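You operate a simulated robot arm through the tools that you are given. There is no shell and no other tool.

Carry out the task below with a simulated robot arm. There is one attempt and no reset: what you move stays moved.

## Task
Glue the green-topped block on the strip's marked end, square and clamp it.
Fine: white-tipped brush into its holder, shoe drawn back again; watch till the glue line has turned. A coat counts when it lies all over at full strength: go over it till it gets no stronger.

It is judged by the outcome, as a careful person would: the job done as asked, and still so three seconds after it is handed in. It fails if anything else is knocked over, pushed out of place, dropped, spilled or broken.

## Robot
A 6-joint arm with a four-finger gripper, fixed in place. Base frame: the origin is at the foot of the arm, x ahead of it, y to its left, z up. Readings come in m, degrees, newtons and seconds.
Its first joint turns from -166.0 to 166.0 degrees. Payload 3.43 kg.
The tool frame sits at the grasp point between the pads (the TCP): z along the fingers, y along the line on which they close. The tips reach 0.03 m beyond it. The gripper opens to 0.12 m. The gripper's body begins 0.085 m behind the TCP.
Orientation is that of the tool frame in the base frame, as [roll, pitch, yaw] about the fixed x, y, z axes, in that order (R = Rz(yaw) Ry(pitch) Rx(roll)). With the fingers straight down and closing along the base's y, the tool's x points along the base's -x, its y along +y and its z along -z.

## Interface
- The arm moves only by the tool send_rows. Its argument "rows" is a list of rows, each a list of 7 numbers: the shift along the base's x, y, z in m, then the turn, a rotation vector about the base's x, y, z in rad, then the finger opening in m, from 0 to 0.12. In form: [[dx, dy, dz, ax, ay, az, hand], ...]. A call has 1 to 20 rows; each row is the pose to reach, as a shift and turn from the pose commanded when the call began. Each row takes 0.2 s and may step no farther than 0.05 m and 8.6 degrees from the row before; otherwise, or with a gripper value out of range, the whole call is refused. Where a pose cannot be reached the arm comes as near as it can. A force on the tool above 50 N (or 10 N above the force at the start of the call, whichever is more), or a blocked arm, ends the call early, and 0.2 s more pass. The fingers move at their own pace and stop on an object; they squeeze with about 24 N. The grip force told is the motor's: it shows also when the fingers shut on nothing. Time passes only in rows, and 0.2 s behind the last, so rows that repeat a pose let the fingers close. The reply holds the time, the measured pose of the TCP, the force on the tool along the base axes, the opening and the grip force, in the units named above and with some noise, with the torque about the TCP (base axes, N m) and any sound that the robot's microphone picked up.
- Cameras (640 x 400 px; columns grow to the right, rows downward): "scene" is fixed at [0.0464, 0.4994, 1.4674]; the picture's right is [-0.09, -1.00, 0.00], its down [-0.69, 0.06, -0.72] and it looks along [0.71, -0.07, -0.70] (base axes); focal length 275 px, centre (320, 200). "wrist" rides on the gripper at [0.071, -0.017, -0.121] in the tool frame; the picture's right is [0.23, 0.97, 0.00], its down [-0.81, 0.19, -0.55] and it looks along [-0.54, 0.13, 0.83] (tool axes); focal length 275 px, centre (320, 200). There is no depth. A picture from a camera that has moved, and an enlarged one, comes with that camera's place and axes in the base frame and with its lens. The place of the scene camera against the robot may be out by one fixed shift of up to 0.018 m in any direction.
- snapshot(camera): a new picture of that camera. No time passes.
- inspect(camera, box): a new picture of the part [left, top, right, bottom] of that camera's present view, enlarged. No time passes.
- close_job(): hands the job in; it is judged then, once.

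Nothing tells you positions but the pictures and the camera data. Unless the task says otherwise, let go and move clear before handing in.

The tools are called as name(argument=value, ...) on one line, values as JSON. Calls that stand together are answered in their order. send_rows: Moves the arm, as the interface text tells. Its arguments: {"type":"object","properties":{"rows":{"type":"array","items":{"type":"array","items":{"type":"number"}}}},"required":["rows"]} The other tools are called the same way: snapshot (camera) takes a picture; inspect (camera, box) takes an enlarged picture of a part of a camera's view; close_job () hands the job in.

At the start:

```text
time_s: 0.0
position: [0.2059, 0.3543, 1.2928]
orientation: [179.9, -0.1, 179.9]
contact_force: [-0.3, 0.4, -0.3]
wrist_torque: [0.0, 0.05, 0.01]
width: 0.1199
grasp_force: 0.0
```

scene: 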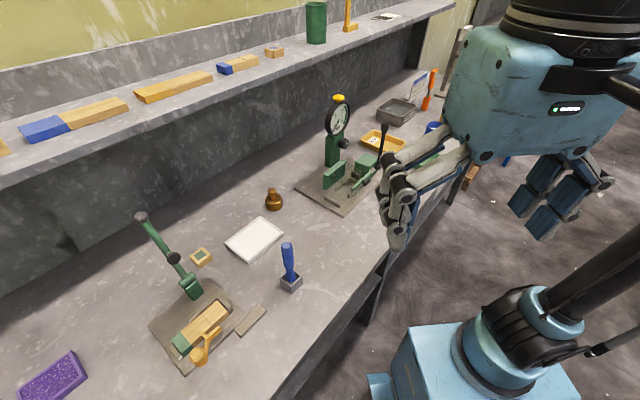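
wrist: 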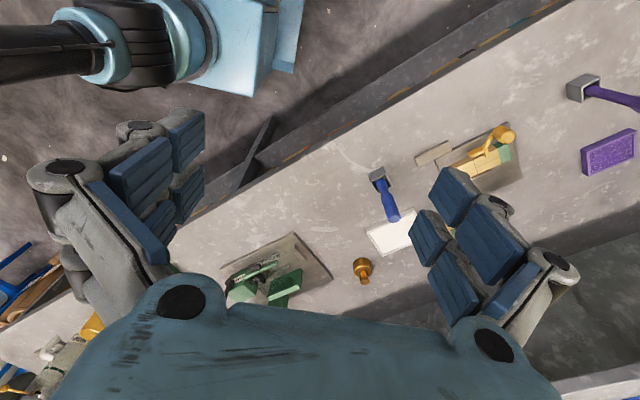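

I see a bench with a clamp fixture holding a strip (lower left), a small block with a green top, brushes, a white tray, and a second press-like fixture. I'll look more closely before moving anything.

inspect(camera="scene", box=[120, 200, 320, 380])

inspect(camera="scene", box=[260, 80, 480, 240])

inspect(camera="wrist", box=[340, 60, 640, 260])

inspect(camera="scene", box=[0, 0, 460, 180])

```text
2.22 times, centred on (220, 290) of scene
camera zoom: at [0.0464, 0.4994, 1.4674], right [-0.09, -1.0, 0.0], down [-0.69, 0.06, -0.72], along [0.71, -0.07, -0.7], focal length 611 px, centre (542, 0)
```

zoom: 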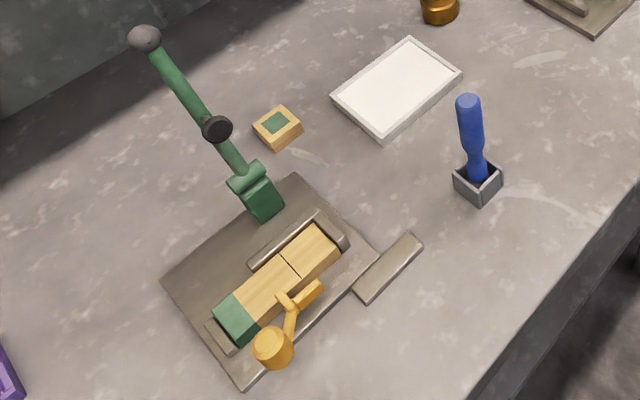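

```text
2.50 times, centred on (370, 160) of scene
camera zoom: at [0.0464, 0.4994, 1.4674], right [-0.09, -1.0, 0.0], down [-0.69, 0.06, -0.72], along [0.71, -0.07, -0.7], focal length 688 px, centre (195, 300)
```

zoom: 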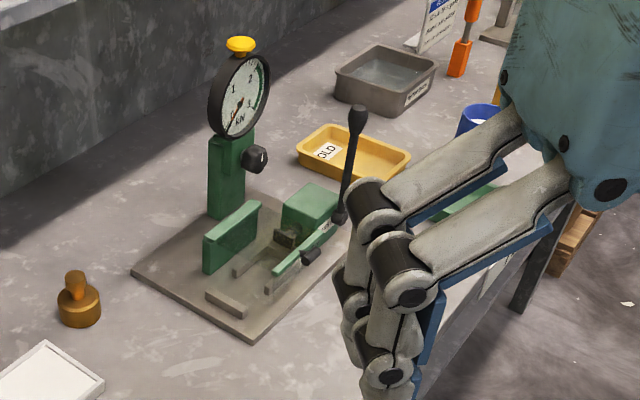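

```text
2.00 times, centred on (490, 160) of wrist
camera zoom: at [0.1345, 0.3372, 1.4119], right [-0.23, 0.97, 0.0], down [0.81, 0.19, 0.55], along [0.54, 0.13, -0.83], focal length 551 px, centre (-20, 280)
```

zoom: 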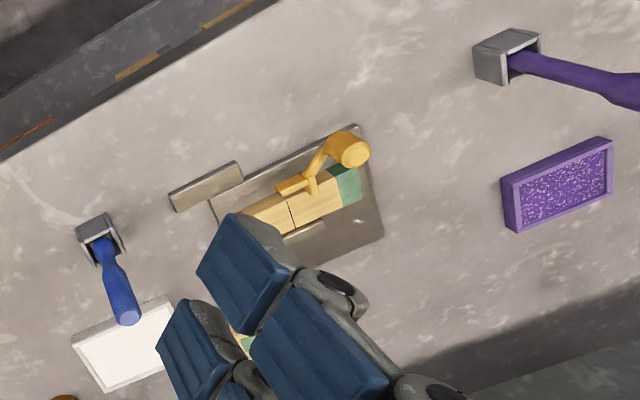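

```text
1.39 times, centred on (230, 90) of scene
camera zoom: at [0.0464, 0.4994, 1.4674], right [-0.09, -1.0, 0.0], down [-0.69, 0.06, -0.72], along [0.71, -0.07, -0.7], focal length 383 px, centre (445, 353)
```

zoom: 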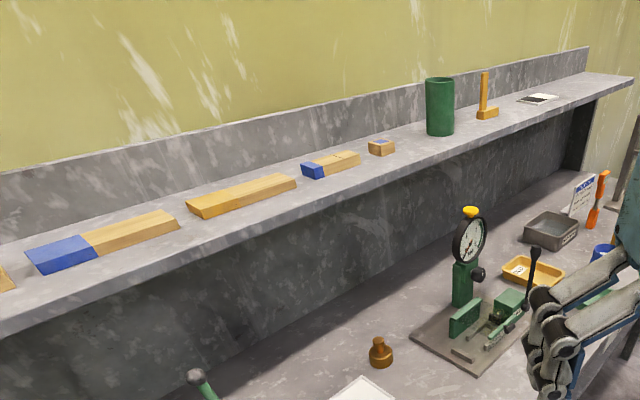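

The bench top seems to lie near z≈0.82–0.85 m, running diagonally; there are two glue stations, signs, and two fixtures. I'll move the wrist camera towards the right-hand end to read the signs.

send_rows(rows=[[0.03, -0.03, 0, 0, 0, 0, 0.12], [0.06, -0.06, 0, 0, 0, 0, 0.12], [0.09, -0.09, 0, 0, 0, 0, 0.12], [0.12, -0.12, 0, 0, 0, 0, 0.12], [0.15, -0.15, 0, 0, 0, 0, 0.12], [0.18, -0.18, 0, 0, 0, 0, 0.12], [0.21, -0.21, 0, 0, 0, 0, 0.12], [0.24, -0.24, 0, 0, 0, 0, 0.12]])

snapshot(camera="wrist")

snapshot(camera="scene")

```text
time_s: 1.8
position: [0.4285, 0.1116, 1.2954]
orientation: [179.8, 0.7, 179.9]
contact_force: [0.4, -0.6, 0.0]
wrist_torque: [0.01, -0.01, -0.01]
width: 0.12
grasp_force: 0.0
```

```text
taken
camera wrist: at [0.3568, 0.094, 1.4139], right [-0.23, 0.97, 0.0], down [0.81, 0.19, 0.56], along [0.55, 0.13, -0.83], focal length 275 px, centre (320, 200)
```

wrist: 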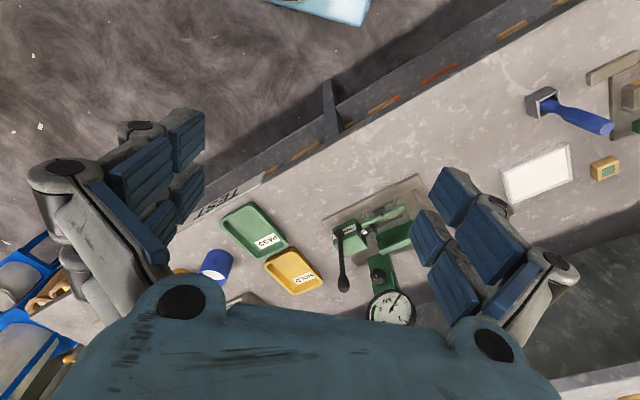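

```text
taken
```

scene: 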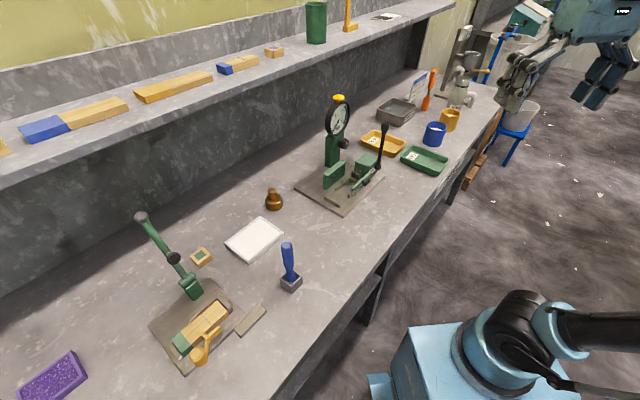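

Now the far end of the bench is in view: a test station with PASS and HOLD trays and a sign. I'll enlarge those.

inspect(camera="scene", box=[370, 50, 500, 180])

inspect(camera="scene", box=[400, 65, 440, 115])

inspect(camera="wrist", box=[180, 170, 440, 340])

inspect(camera="scene", box=[120, 260, 280, 380])

inspect(camera="wrist", box=[480, 60, 640, 220])

```text
3.08 times, centred on (435, 115) of scene
camera zoom: at [0.0464, 0.4994, 1.4674], right [-0.09, -1.0, 0.0], down [-0.69, 0.06, -0.72], along [0.71, -0.07, -0.7], focal length 846 px, centre (-34, 462)
```

zoom: 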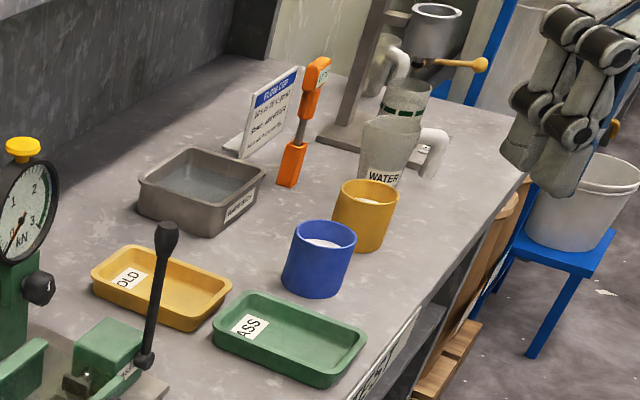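

```text
8.00 times, centred on (420, 90) of scene
camera zoom: at [0.0464, 0.4994, 1.4674], right [-0.09, -1.0, 0.0], down [-0.69, 0.06, -0.72], along [0.71, -0.07, -0.7], focal length 2201 px, centre (-480, 1080)
```

zoom: 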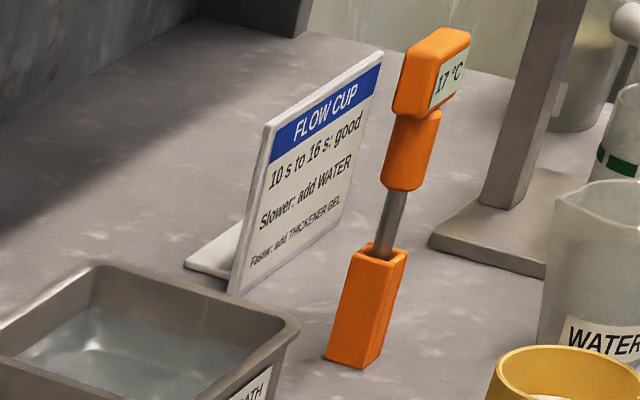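

```text
2.35 times, centred on (310, 255) of wrist
camera zoom: at [0.3568, 0.094, 1.4139], right [-0.23, 0.97, 0.0], down [0.81, 0.19, 0.56], along [0.55, 0.13, -0.83], focal length 648 px, centre (344, 71)
```

zoom: 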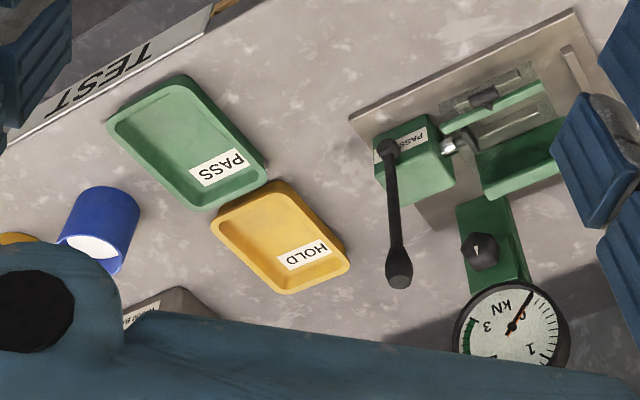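

```text
3.33 times, centred on (200, 320) of scene
camera zoom: at [0.0464, 0.4994, 1.4674], right [-0.09, -1.0, 0.0], down [-0.69, 0.06, -0.72], along [0.71, -0.07, -0.7], focal length 917 px, centre (720, -200)
```

zoom: 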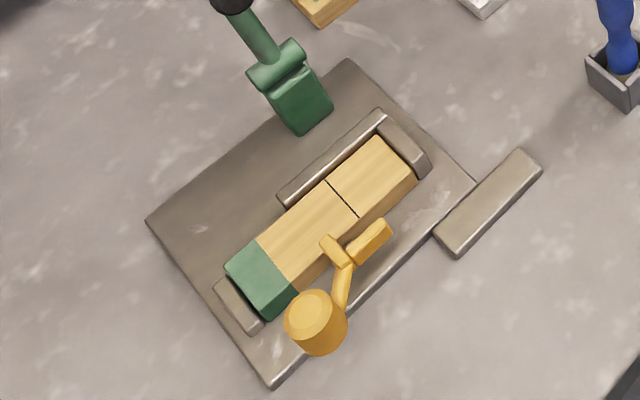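

```text
2.50 times, centred on (560, 140) of wrist
camera zoom: at [0.3568, 0.094, 1.4139], right [-0.23, 0.97, 0.0], down [0.81, 0.19, 0.56], along [0.55, 0.13, -0.83], focal length 688 px, centre (-280, 350)
```

zoom: 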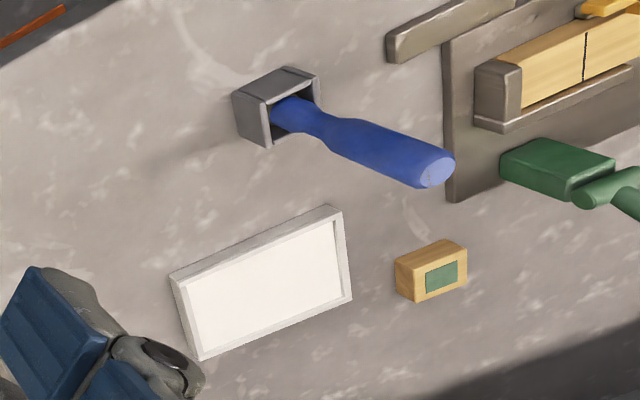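

The right side is a flow-cup/test station that has nothing to do with this job, so I'll leave it alone. The gluing fixture sits near (0.31, 0.74); I'll bring the wrist camera above it for a close look.

send_rows(rows=[[-0.017, 0.037, -0.01, 0, 0, 0, 0.12], [-0.034, 0.074, -0.02, 0, 0, 0, 0.12], [-0.05, 0.111, -0.03, 0, 0, 0, 0.12], [-0.067, 0.149, -0.045, 0, 0, 0, 0.12], [-0.083, 0.186, -0.06, 0, 0, 0, 0.12], [-0.1, 0.223, -0.07, 0, 0, 0, 0.12], [-0.116, 0.26, -0.08, 0, 0, 0, 0.12], [-0.133, 0.298, -0.09, 0, 0, 0, 0.12], [-0.15, 0.335, -0.1, 0, 0, 0, 0.12], [-0.166, 0.372, -0.11, 0, 0, 0, 0.12], [-0.183, 0.41, -0.12, 0, 0, 0, 0.12], [-0.2, 0.447, -0.13, 0, 0, 0, 0.12], [-0.216, 0.484, -0.14, 0, 0, 0, 0.12], [-0.233, 0.521, -0.15, 0, 0, 0, 0.12], [-0.25, 0.558, -0.16, 0, 0, 0, 0.12], [-0.266, 0.596, -0.17, 0, 0, 0, 0.12]])

snapshot(camera="wrist")

snapshot(camera="scene")

```text
time_s: 5.2
position: [0.1628, 0.7095, 1.1246]
orientation: [179.9, 0.5, 180.0]
contact_force: [0.0, -1.1, 0.9]
wrist_torque: [0.08, -0.01, 0.02]
width: 0.1199
grasp_force: 0.0
```

```text
taken
camera wrist: at [0.091, 0.6931, 1.2446], right [-0.23, 0.97, 0.0], down [0.81, 0.19, 0.56], along [0.55, 0.13, -0.83], focal length 275 px, centre (320, 200)
```

wrist: 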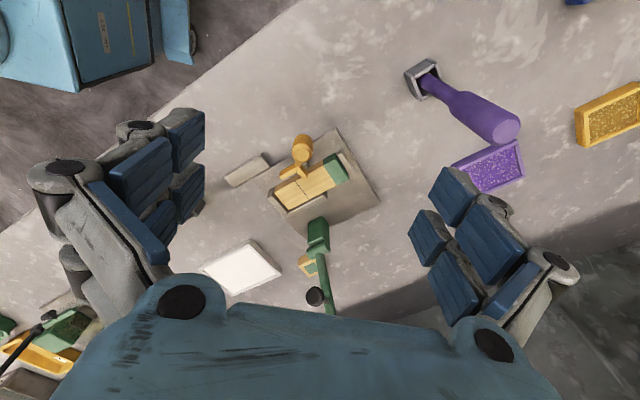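

```text
taken
```

scene: 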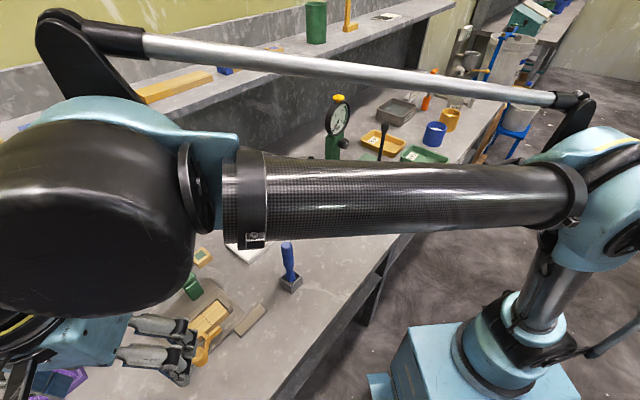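

I can now see the fixture from above, along with a purple brush in a holder, a purple tray and a yellow tray. I'll enlarge each.

inspect(camera="wrist", box=[220, 110, 400, 230])

inspect(camera="wrist", box=[380, 40, 640, 200])

inspect(camera="wrist", box=[190, 200, 350, 320])

```text
3.33 times, centred on (310, 170) of wrist
camera zoom: at [0.091, 0.6931, 1.2446], right [-0.23, 0.97, 0.0], down [0.81, 0.19, 0.56], along [0.55, 0.13, -0.83], focal length 918 px, centre (353, 300)
```

zoom: 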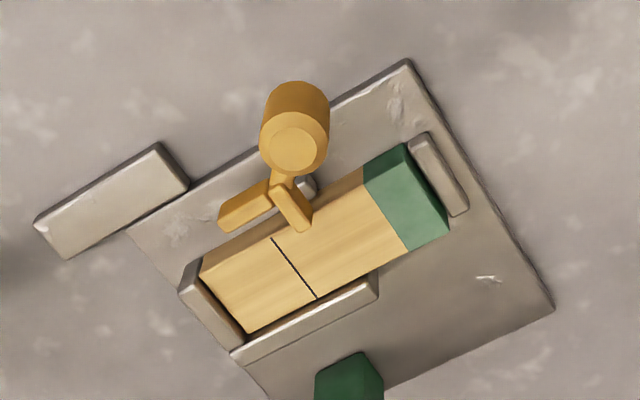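

```text
2.46 times, centred on (510, 120) of wrist
camera zoom: at [0.091, 0.6931, 1.2446], right [-0.23, 0.97, 0.0], down [0.81, 0.19, 0.56], along [0.55, 0.13, -0.83], focal length 678 px, centre (-148, 397)
```

zoom: 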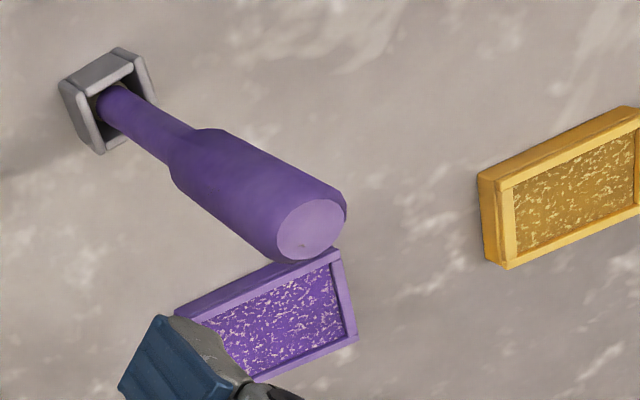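

```text
3.33 times, centred on (270, 260) of wrist
camera zoom: at [0.091, 0.6931, 1.2446], right [-0.23, 0.97, 0.0], down [0.81, 0.19, 0.56], along [0.55, 0.13, -0.83], focal length 918 px, centre (487, 0)
```

zoom: 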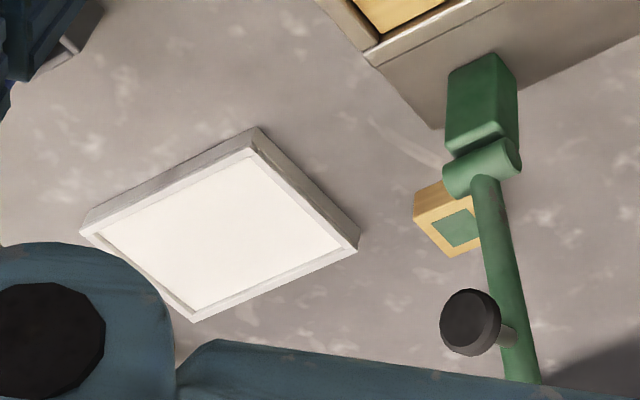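

The fixture has an L-shaped fence at one end of the strip, where a line is scribed, and a green lever behind it with a black pressing pad; the yellow L-shaped piece with a knob looks like the shoe. I'll lower the camera for more detail.

send_rows(rows=[[0, 0, -0.03, 0, 0, 0, 0.12], [0, 0, -0.06, 0, 0, 0, 0.12], [0, 0, -0.09, 0, 0, 0, 0.12], [0, 0, -0.12, 0, 0, 0, 0.12], [0, 0, -0.12, 0, 0, 0, 0.12]])

snapshot(camera="wrist")

inspect(camera="wrist", box=[200, 100, 440, 250])

inspect(camera="wrist", box=[160, 190, 400, 340])

```text
time_s: 6.4
position: [0.1611, 0.7077, 1.0052]
orientation: [179.9, 0.6, -180.0]
contact_force: [0.1, 0.5, 0.3]
wrist_torque: [0.0, -0.02, 0.02]
width: 0.12
grasp_force: 0.1
```

```text
taken
camera wrist: at [0.0895, 0.6924, 1.1251], right [-0.23, 0.97, 0.0], down [0.81, 0.19, 0.56], along [0.55, 0.13, -0.83], focal length 275 px, centre (320, 200)
```

wrist: 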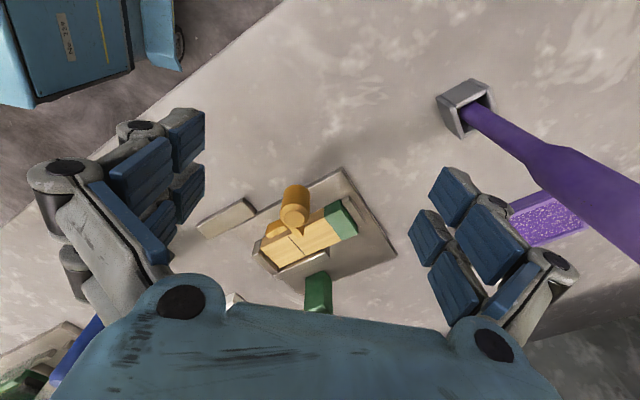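

```text
2.67 times, centred on (320, 175) of wrist
camera zoom: at [0.0895, 0.6924, 1.1251], right [-0.23, 0.97, 0.0], down [0.81, 0.19, 0.56], along [0.55, 0.13, -0.83], focal length 734 px, centre (320, 267)
```

zoom: 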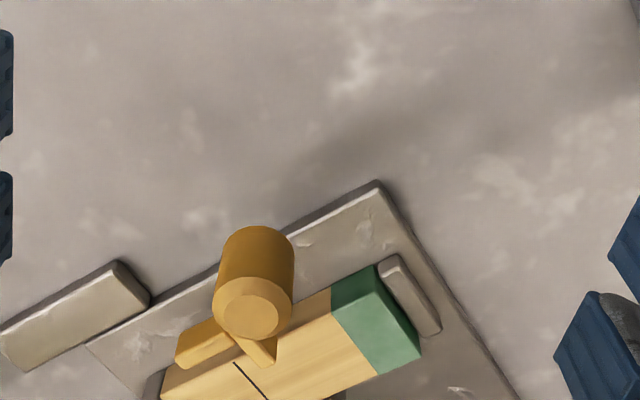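

```text
2.67 times, centred on (280, 265) of wrist
camera zoom: at [0.0895, 0.6924, 1.1251], right [-0.23, 0.97, 0.0], down [0.81, 0.19, 0.56], along [0.55, 0.13, -0.83], focal length 734 px, centre (427, 27)
```

zoom: 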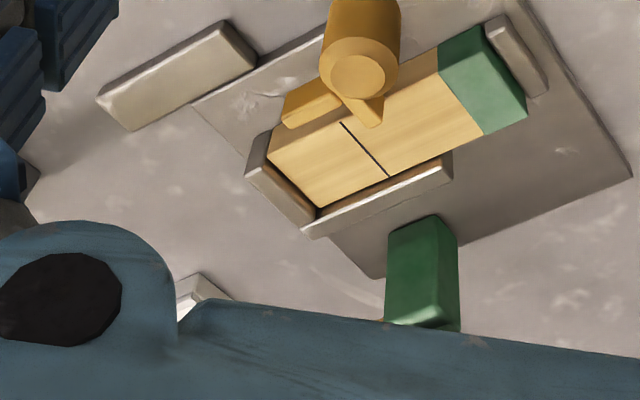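

From two heights I triangulate the strip top at z≈0.89 and its fence corner near (0.357, 0.703), with the strip about 110×40 mm and the fixture turned 45°. I'll turn the tool by 45° to align with the fixture and look again.

send_rows(rows=[[0.01, -0.012, 0.01, 0, 0, 0.12, 0.12], [0.02, -0.025, 0.02, 0, 0, 0.24, 0.12], [0.03, -0.037, 0.03, 0, 0, 0.36, 0.12], [0.04, -0.05, 0.04, 0, 0, 0.48, 0.12], [0.05, -0.063, 0.05, 0, 0, 0.6, 0.12], [0.06, -0.075, 0.055, 0, 0, 0.7, 0.12], [0.06, -0.088, 0.055, 0, 0, 0.785, 0.12], [0.06, -0.088, 0.055, 0, 0, 0.785, 0.12]])

snapshot(camera="wrist")

inspect(camera="wrist", box=[200, 100, 440, 250])

snapshot(camera="scene")

```text
time_s: 8.2
position: [0.2234, 0.6197, 1.0587]
orientation: [179.9, 0.5, -135.0]
contact_force: [0.5, 0.2, -0.3]
wrist_torque: [0.0, -0.03, 0.0]
width: 0.1201
grasp_force: 0.0
```

```text
taken
camera wrist: at [0.1851, 0.5567, 1.1783], right [-0.85, 0.52, 0.0], down [0.43, 0.7, 0.56], along [0.3, 0.48, -0.83], focal length 275 px, centre (320, 200)
```

wrist: 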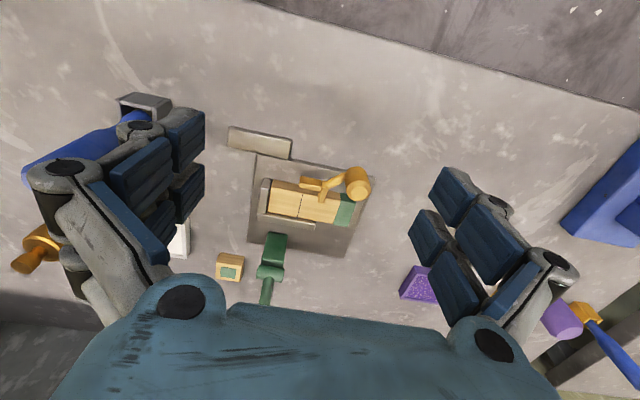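

```text
2.67 times, centred on (320, 175) of wrist
camera zoom: at [0.1851, 0.5567, 1.1783], right [-0.85, 0.52, 0.0], down [0.43, 0.7, 0.56], along [0.3, 0.48, -0.83], focal length 734 px, centre (320, 267)
```

zoom: 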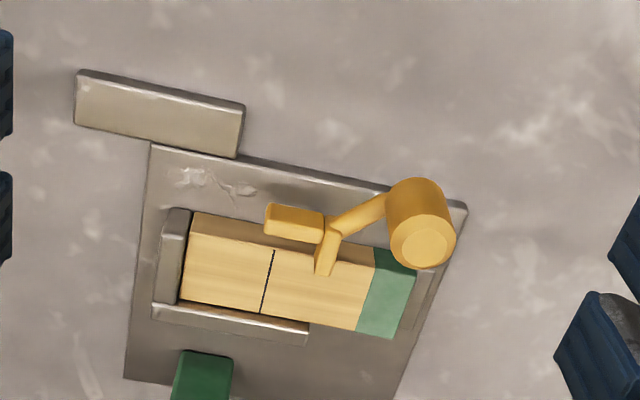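

```text
taken
```

scene: 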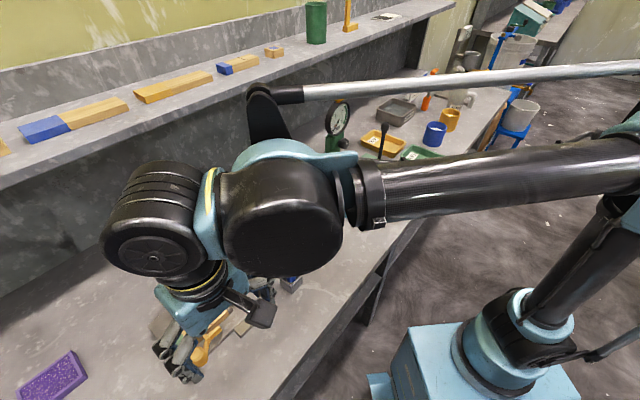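

The shoe is an L-shaped pusher whose inner corner faces the fence corner, with a knob on a rod. Next I'll look at the blue brush, its holder and the white tray.

send_rows(rows=[[0.02, -0.023, 0.02, 0, 0, 0, 0.12], [0.04, -0.046, 0.04, 0, 0, 0, 0.12], [0.06, -0.069, 0.04, 0, 0, 0, 0.12], [0.08, -0.091, 0.04, 0, 0, 0, 0.12], [0.1, -0.114, 0.04, 0, 0, 0, 0.12], [0.12, -0.137, 0.04, 0, 0, 0, 0.12], [0.14, -0.16, 0.04, 0, 0, 0, 0.12], [0.14, -0.16, 0.04, 0, 0, 0, 0.12]])

snapshot(camera="wrist")

inspect(camera="wrist", box=[200, 100, 440, 250])

inspect(camera="wrist", box=[200, 190, 440, 340])

snapshot(camera="scene")

```text
time_s: 10.0
position: [0.363, 0.4606, 1.0974]
orientation: [179.9, 0.6, -135.0]
contact_force: [-0.6, -0.3, 0.1]
wrist_torque: [0.0, 0.0, -0.04]
width: 0.12
grasp_force: 0.0
```

```text
taken
camera wrist: at [0.3253, 0.398, 1.2162], right [-0.85, 0.53, 0.0], down [0.43, 0.7, 0.56], along [0.3, 0.48, -0.83], focal length 275 px, centre (320, 200)
```

wrist: 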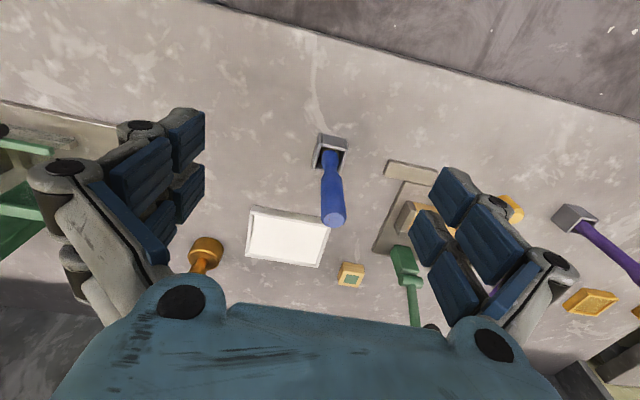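

```text
2.67 times, centred on (320, 175) of wrist
camera zoom: at [0.3253, 0.398, 1.2162], right [-0.85, 0.53, 0.0], down [0.43, 0.7, 0.56], along [0.3, 0.48, -0.83], focal length 734 px, centre (320, 267)
```

zoom: 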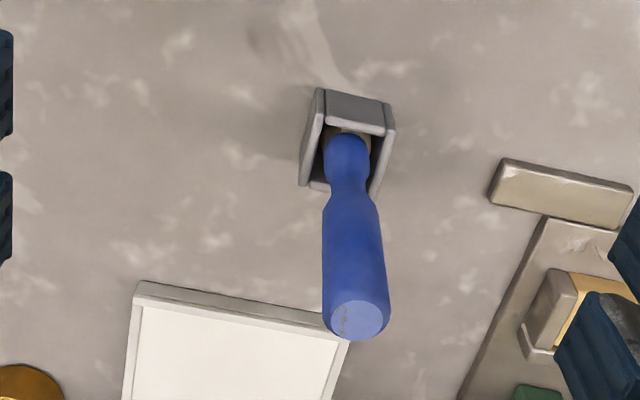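

```text
2.67 times, centred on (320, 265) of wrist
camera zoom: at [0.3253, 0.398, 1.2162], right [-0.85, 0.53, 0.0], down [0.43, 0.7, 0.56], along [0.3, 0.48, -0.83], focal length 734 px, centre (320, 27)
```

zoom: 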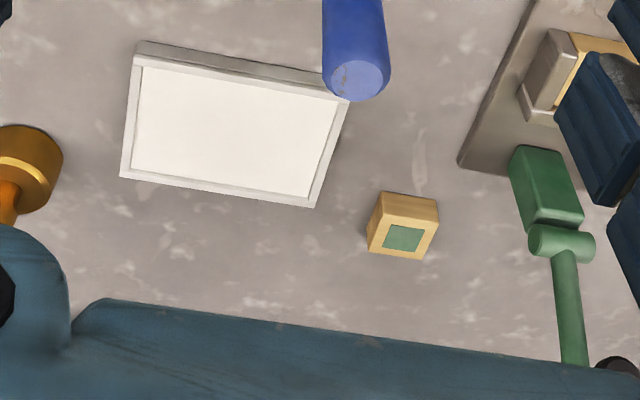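

```text
taken
```

scene: 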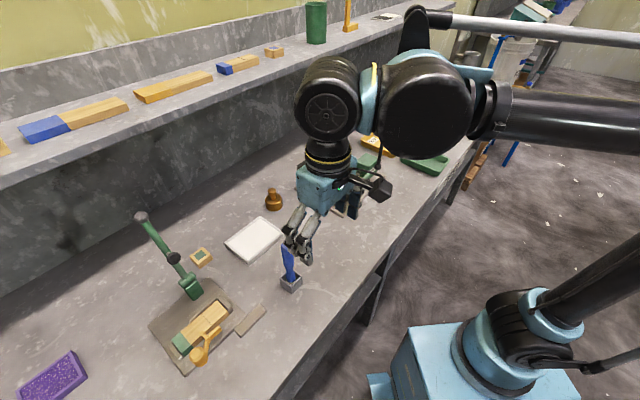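

The blue brush stands upright near (0.397, 0.540) with its top at z≈1.015; the white tray is centred near (0.55, 0.65) and the block is near (0.49, 0.773). Before reaching under it, I need the shelf's front edge, so I'll tilt the camera up to look at it.

send_rows(rows=[[0, 0, 0.02, 0.085, -0.085, 0, 0.12], [0, 0, 0.04, 0.17, -0.17, 0, 0.12], [0, 0, 0.05, 0.255, -0.255, 0, 0.12], [0, 0, 0.05, 0.34, -0.34, 0, 0.12], [0, 0, 0.05, 0.42, -0.42, 0, 0.12], [0, 0, 0.05, 0.42, -0.42, 0, 0.12]])

snapshot(camera="wrist")

snapshot(camera="scene")

```text
time_s: 11.4
position: [0.3646, 0.4622, 1.149]
orientation: [179.9, 34.8, -135.0]
contact_force: [0.5, 0.3, 0.2]
wrist_torque: [-0.02, 0.0, 0.0]
width: 0.1198
grasp_force: 0.0
```

```text
taken
camera wrist: at [0.2871, 0.3595, 1.2076], right [-0.82, 0.55, -0.13], down [0.11, 0.38, 0.92], along [0.56, 0.74, -0.38], focal length 275 px, centre (320, 200)
```

wrist: 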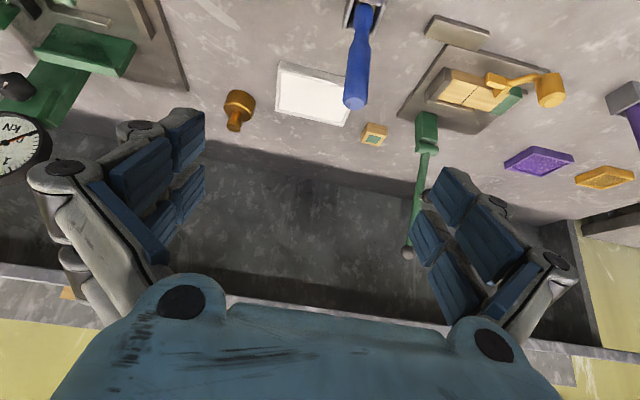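

```text
taken
```

scene: 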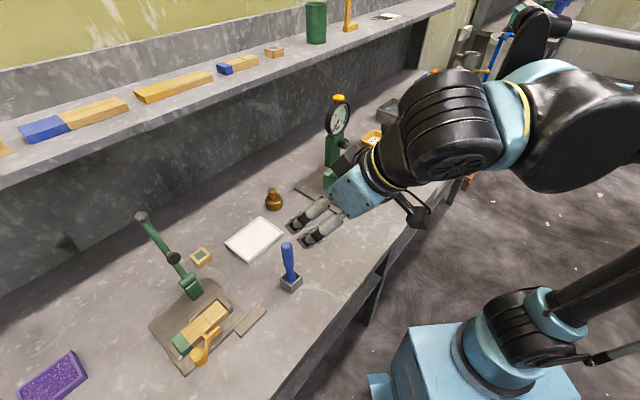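

The shelf's front edge is at z≈1.2, almost right above the block (x+y≈1.30), and the lever ball is near (0.433, 0.811, 1.09), so the arm must lean back towards its base when working there. Next I'll move over the blue brush with the tool upright.

send_rows(rows=[[0.005, 0.01, 0, -0.085, 0.085, 0, 0.12], [0.01, 0.02, 0, -0.17, 0.17, 0, 0.12], [0.015, 0.03, 0, -0.255, 0.255, 0, 0.12], [0.02, 0.045, 0, -0.34, 0.34, 0, 0.12], [0.027, 0.06, -0.01, -0.4274, 0.4274, 0, 0.12], [0.0334, 0.0778, -0.03, -0.4274, 0.4274, 0, 0.12], [0.0334, 0.0778, -0.049, -0.4274, 0.4274, 0, 0.12], [0.0334, 0.0778, -0.049, -0.4274, 0.4274, 0, 0.12]])

snapshot(camera="wrist")

snapshot(camera="scene")

```text
time_s: 13.2
position: [0.3972, 0.5387, 1.1003]
orientation: [179.9, 0.0, -135.0]
contact_force: [0.2, -0.1, 0.6]
wrist_torque: [0.02, -0.02, -0.01]
width: 0.1199
grasp_force: 0.0
```

```text
taken
camera wrist: at [0.3595, 0.4765, 1.2204], right [-0.85, 0.53, 0.0], down [0.44, 0.71, 0.55], along [0.29, 0.47, -0.83], focal length 275 px, centre (320, 200)
```

wrist: 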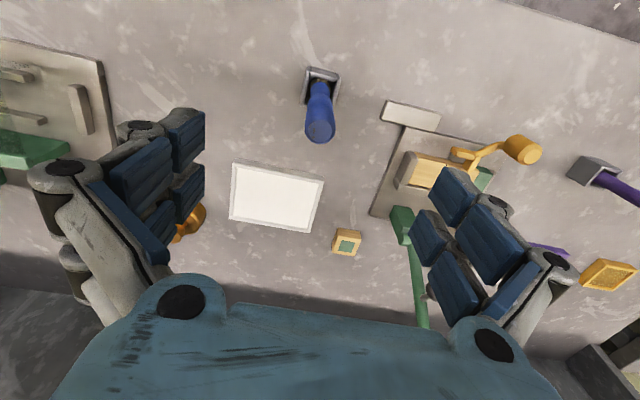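

```text
taken
```

scene: 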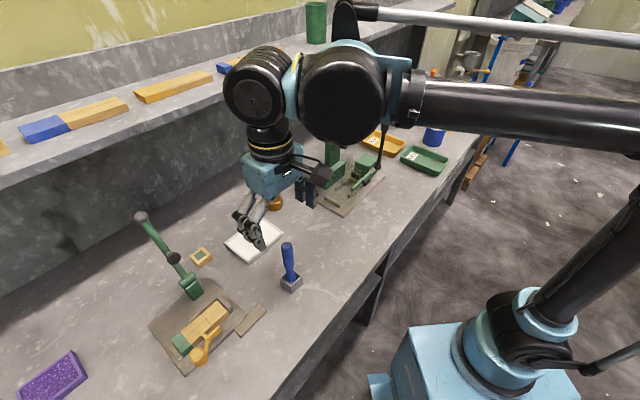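

The tool is centred over the blue brush (its top sits right where the TCP axis projects). I'll descend around the handle and grip it.

send_rows(rows=[[0.001, 0.001, -0.03, 0, 0, 0, 0.12], [0.001, 0.001, -0.06, 0, 0, 0, 0.12], [0.001, 0.001, -0.09, 0, 0, 0, 0.12], [0.001, 0.001, -0.115, 0, 0, 0, 0.12], [0.001, 0.001, -0.115, 0, 0, 0, 0.12]])

snapshot(camera="wrist")

inspect(camera="scene", box=[220, 170, 360, 310])

```text
time_s: 14.4
position: [0.3999, 0.5417, 0.987]
orientation: [179.9, 0.1, -135.1]
contact_force: [0.5, 0.4, 0.0]
wrist_torque: [-0.03, -0.04, 0.04]
width: 0.1201
grasp_force: 0.1
```

```text
taken
camera wrist: at [0.3628, 0.4788, 1.1068], right [-0.85, 0.53, 0.0], down [0.44, 0.71, 0.55], along [0.29, 0.47, -0.83], focal length 275 px, centre (320, 200)
```

wrist: 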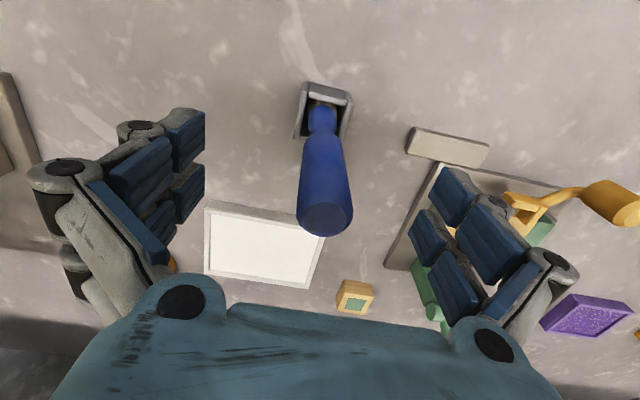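

```text
2.86 times, centred on (290, 240) of scene
camera zoom: at [0.0464, 0.4994, 1.4674], right [-0.09, -1.0, 0.0], down [-0.69, 0.06, -0.72], along [0.71, -0.07, -0.7], focal length 786 px, centre (406, 86)
```

zoom: 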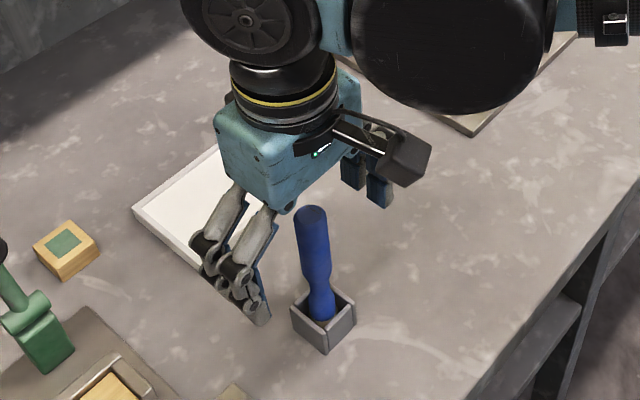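

The handle is between the pads, so I'll close on it.

send_rows(rows=[[0, 0, 0, 0, 0, 0, 0.06], [0, 0, 0, 0, 0, 0, 0.02], [0, 0, 0, 0, 0, 0, 0.0], [0, 0, 0, 0, 0, 0, 0.0], [0, 0, 0, 0, 0, 0, 0.0]])

snapshot(camera="wrist")

```text
time_s: 15.6
position: [0.4013, 0.5407, 0.987]
orientation: [180.0, 0.0, -135.0]
contact_force: [-0.2, 0.5, 0.1]
wrist_torque: [-0.01, 0.01, -0.02]
width: 0.0228
grasp_force: 23.8
```

```text
taken
camera wrist: at [0.3627, 0.4788, 1.107], right [-0.85, 0.53, 0.0], down [0.44, 0.71, 0.55], along [0.29, 0.47, -0.83], focal length 275 px, centre (320, 200)
```

wrist: 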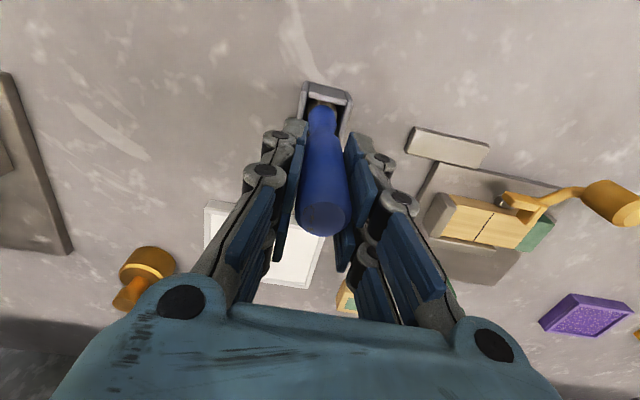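

The handle is gripped at 22.8 mm. I'll lift it straight up out of the holder and look at its tip.

send_rows(rows=[[0, 0, 0.02, 0, 0, 0, 0.0], [0, 0, 0.05, 0, 0, 0, 0.0], [0, 0, 0.08, 0, 0, 0, 0.0], [0, 0, 0.11, 0, 0, 0, 0.0], [0, 0, 0.11, 0, 0, 0, 0.0]])

snapshot(camera="wrist")

inspect(camera="scene", box=[220, 170, 360, 310])

inspect(camera="wrist", box=[260, 40, 400, 240])

```text
time_s: 16.8
position: [0.4001, 0.5427, 1.0953]
orientation: [179.9, 0.0, -135.0]
contact_force: [-0.2, -1.0, 0.3]
wrist_torque: [-0.02, 0.02, -0.03]
width: 0.0226
grasp_force: 23.7
```

```text
taken
camera wrist: at [0.3627, 0.4796, 1.2152], right [-0.85, 0.53, 0.0], down [0.44, 0.71, 0.55], along [0.29, 0.47, -0.83], focal length 275 px, centre (320, 200)
```

wrist: 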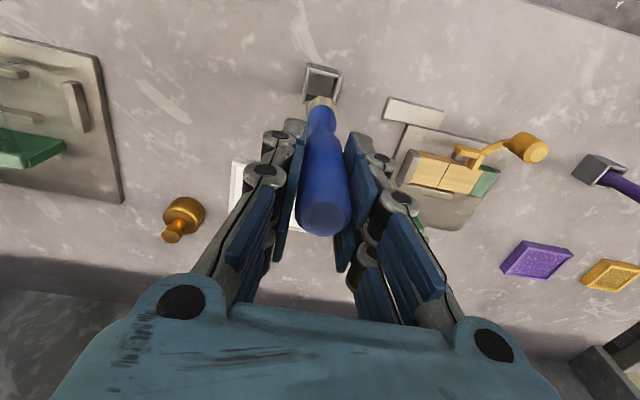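

```text
2.86 times, centred on (290, 240) of scene
camera zoom: at [0.0464, 0.4994, 1.4674], right [-0.09, -1.0, 0.0], down [-0.69, 0.06, -0.72], along [0.71, -0.07, -0.7], focal length 786 px, centre (406, 86)
```

zoom: 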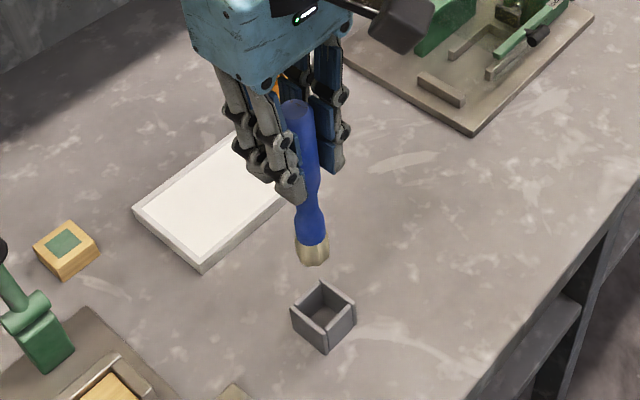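

```text
2.00 times, centred on (330, 140) of wrist
camera zoom: at [0.3627, 0.4796, 1.2152], right [-0.85, 0.53, 0.0], down [0.44, 0.71, 0.55], along [0.29, 0.47, -0.83], focal length 551 px, centre (300, 320)
```

zoom: 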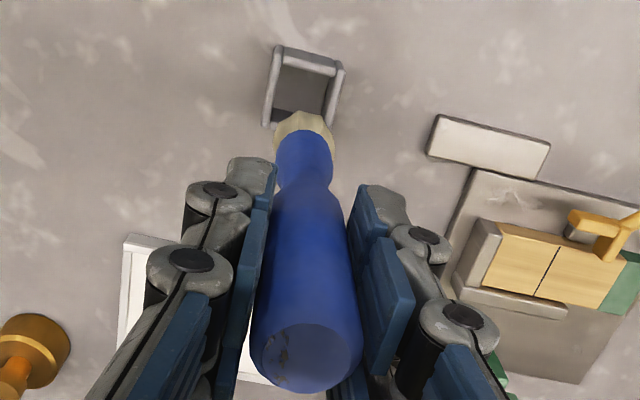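

The blue brush has pale bristles and its tip is about 0.137 m below the TCP. I'll carry it over the near part of the white tray, keeping the wrist clear of the shelf.

send_rows(rows=[[0.025, 0.017, 0, 0, 0, 0, 0.0], [0.05, 0.033, 0, 0, 0, 0, 0.0], [0.075, 0.05, 0, 0, 0, 0, 0.0], [0.1, 0.066, 0, 0, 0, 0, 0.0], [0.127, 0.083, -0.01, 0, 0, 0, 0.0], [0.127, 0.083, -0.03, 0, 0, 0, 0.0], [0.127, 0.083, -0.04, 0, 0, 0, 0.0], [0.127, 0.083, -0.04, 0, 0, 0, 0.0]])

snapshot(camera="wrist")

snapshot(camera="scene")

inspect(camera="scene", box=[200, 150, 340, 290])

```text
time_s: 18.6
position: [0.5248, 0.6255, 1.054]
orientation: [179.9, 0.1, -135.0]
contact_force: [-0.2, 0.4, 0.0]
wrist_torque: [0.0, -0.05, 0.01]
width: 0.0228
grasp_force: 24.5
```

```text
taken
camera wrist: at [0.4875, 0.562, 1.1742], right [-0.85, 0.53, 0.0], down [0.44, 0.71, 0.55], along [0.29, 0.47, -0.83], focal length 275 px, centre (320, 200)
```

wrist: 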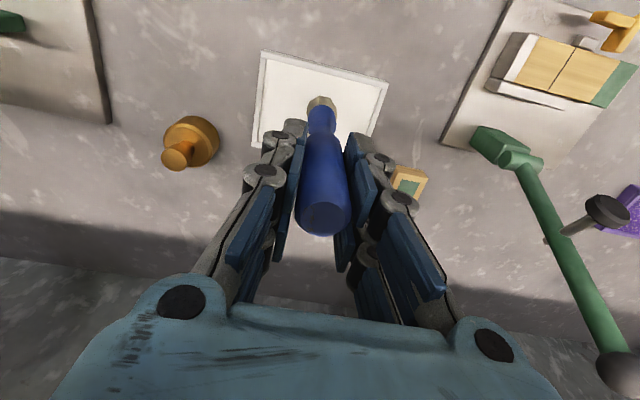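

```text
taken
```

scene: 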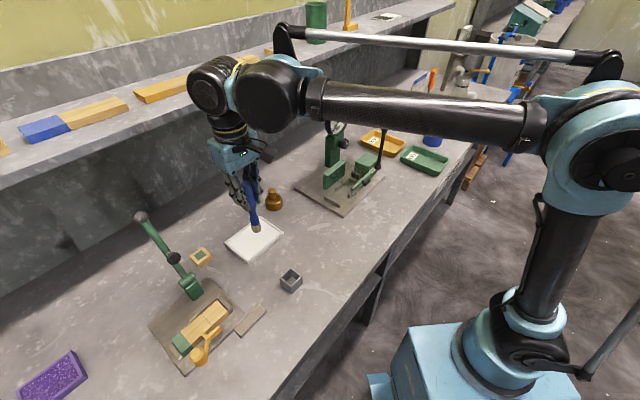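

```text
2.86 times, centred on (270, 220) of scene
camera zoom: at [0.0464, 0.4994, 1.4674], right [-0.09, -1.0, 0.0], down [-0.69, 0.06, -0.72], along [0.71, -0.07, -0.7], focal length 786 px, centre (463, 143)
```

zoom: 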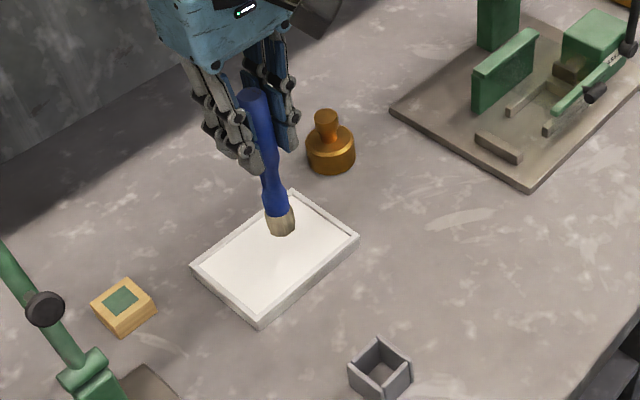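

The brush is over the tray. I'll lower it slowly while watching the force.

send_rows(rows=[[0, 0, -0.01, 0, 0, 0, 0.0], [0, 0, -0.02, 0, 0, 0, 0.0], [0, 0, -0.03, 0, 0, 0, 0.0], [0, 0, -0.038, 0, 0, 0, 0.0], [0, 0, -0.044, 0, 0, 0, 0.0]])

inspect(camera="scene", box=[200, 180, 320, 280])

inspect(camera="wrist", box=[220, 30, 420, 190])

```text
time_s: 19.8
position: [0.5231, 0.6243, 1.0107]
orientation: [179.9, -0.1, -135.0]
contact_force: [-0.3, -0.1, -0.9]
wrist_torque: [-0.02, 0.01, -0.01]
width: 0.023
grasp_force: 24.3
```

```text
4.00 times, centred on (260, 230) of scene
camera zoom: at [0.0464, 0.4994, 1.4674], right [-0.09, -1.0, 0.0], down [-0.69, 0.06, -0.72], along [0.71, -0.07, -0.7], focal length 1100 px, centre (560, 80)
```

zoom: 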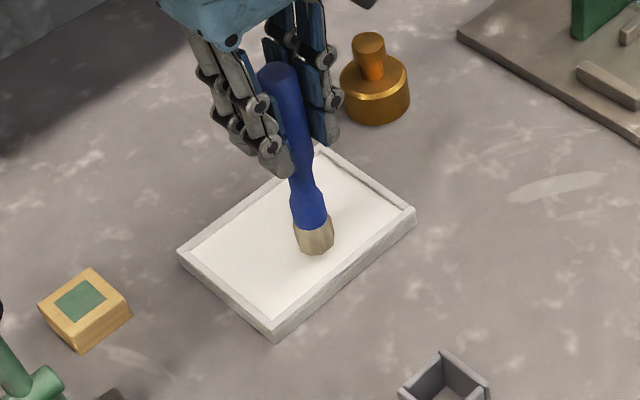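

```text
2.50 times, centred on (320, 110) of wrist
camera zoom: at [0.4856, 0.5623, 1.1306], right [-0.85, 0.53, 0.0], down [0.44, 0.71, 0.55], along [0.29, 0.47, -0.83], focal length 688 px, centre (320, 425)
```

zoom: 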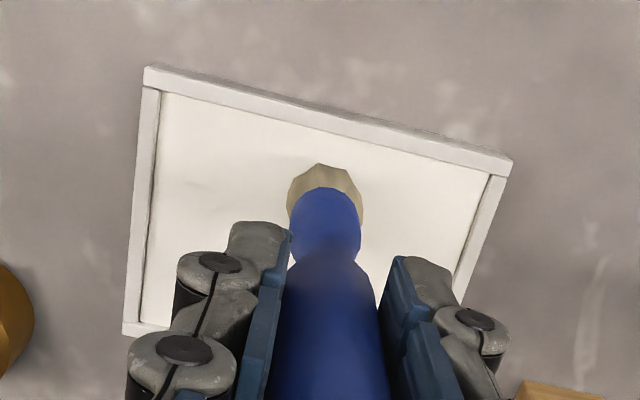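

No contact yet, so I'll keep lowering in small steps.

send_rows(rows=[[0, 0, -0.004, 0, 0, 0, 0.0], [0, 0, -0.008, 0, 0, 0, 0.0], [0, 0, -0.012, 0, 0, 0, 0.0]])

inspect(camera="scene", box=[200, 180, 320, 280])

```text
time_s: 20.6
position: [0.5251, 0.6243, 0.9988]
orientation: [179.8, -0.1, -135.0]
contact_force: [-1.3, 2.3, 17.4]
wrist_torque: [-0.04, 0.11, 0.01]
width: 0.0228
grasp_force: 23.6
```

```text
4.00 times, centred on (260, 230) of scene
camera zoom: at [0.0464, 0.4994, 1.4674], right [-0.09, -1.0, 0.0], down [-0.69, 0.06, -0.72], along [0.71, -0.07, -0.7], focal length 1100 px, centre (560, 80)
```

zoom: 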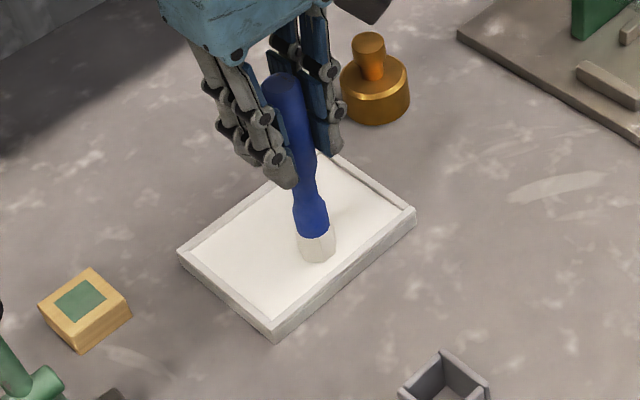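

The bristles have turned white in the tray at 17 N of contact, so the brush is loaded. I'll lift it and bring it around the front to hover over the marked end of the strip, centred at about (0.330, 0.704).

send_rows(rows=[[0, 0, 0.02, 0, 0, 0, 0.0], [0, 0, 0.05, 0, 0, 0, 0.0], [-0.02, -0.02, 0.07, 0, 0, 0, 0.0], [-0.05, -0.05, 0.07, 0, 0, 0, 0.0], [-0.08, -0.079, 0.07, 0, 0, 0, 0.0], [-0.114, -0.045, 0.07, 0, 0, 0, 0.0], [-0.148, -0.01, 0.07, 0, 0, 0, 0.0], [-0.183, 0.024, 0.07, 0, 0, 0, 0.0], [-0.217, 0.058, 0.07, 0, 0, 0, 0.0], [-0.195, 0.08, 0.07, 0, 0, 0, 0.0], [-0.195, 0.08, 0.07, 0, 0, 0, 0.0]])

snapshot(camera="wrist")

inspect(camera="wrist", box=[220, 30, 420, 190])

snapshot(camera="scene")

inspect(camera="scene", box=[140, 260, 260, 360])

```text
time_s: 23.0
position: [0.3296, 0.7033, 1.0698]
orientation: [179.9, 0.0, -134.9]
contact_force: [-0.4, 0.6, -0.1]
wrist_torque: [0.0, -0.02, -0.01]
width: 0.0227
grasp_force: 24.4
```

```text
taken
camera wrist: at [0.2913, 0.6407, 1.1905], right [-0.85, 0.53, 0.0], down [0.44, 0.71, 0.55], along [0.29, 0.47, -0.83], focal length 275 px, centre (320, 200)
```

wrist: 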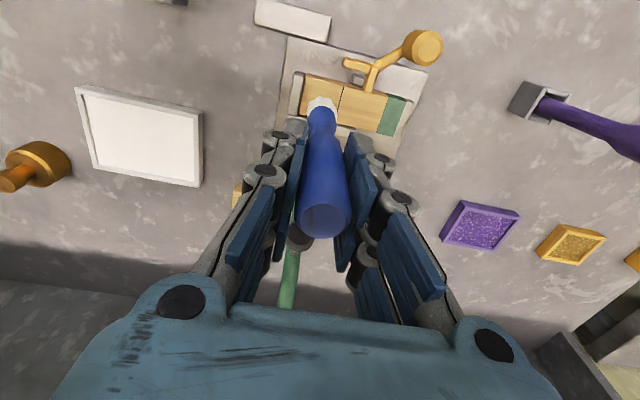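

```text
2.50 times, centred on (320, 110) of wrist
camera zoom: at [0.2913, 0.6407, 1.1905], right [-0.85, 0.53, 0.0], down [0.44, 0.71, 0.55], along [0.29, 0.47, -0.83], focal length 688 px, centre (320, 425)
```

zoom: 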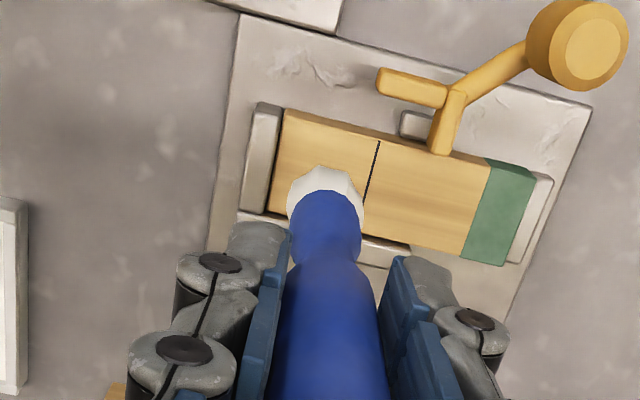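

```text
taken
```

scene: 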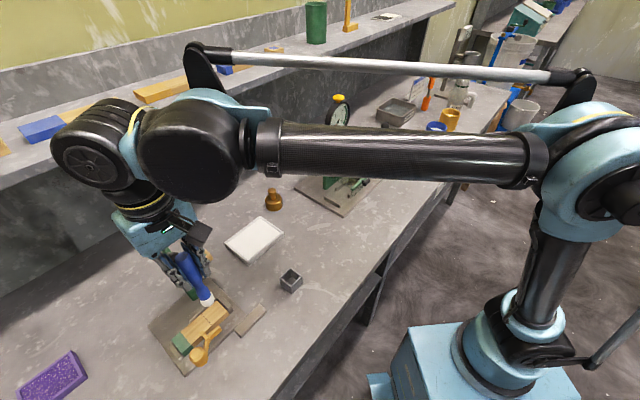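

```text
4.00 times, centred on (200, 310) of scene
camera zoom: at [0.0464, 0.4994, 1.4674], right [-0.09, -1.0, 0.0], down [-0.69, 0.06, -0.72], along [0.71, -0.07, -0.7], focal length 1100 px, centre (800, -240)
```

zoom: 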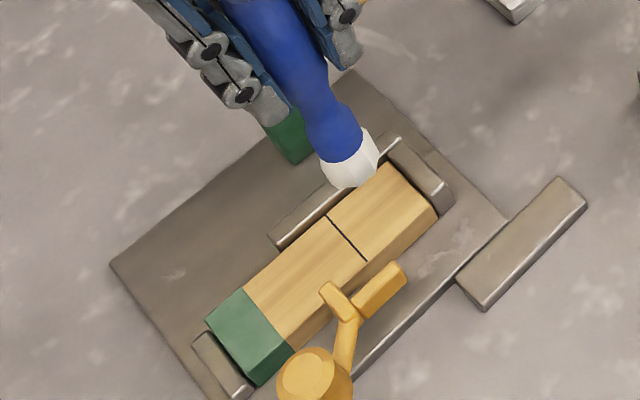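

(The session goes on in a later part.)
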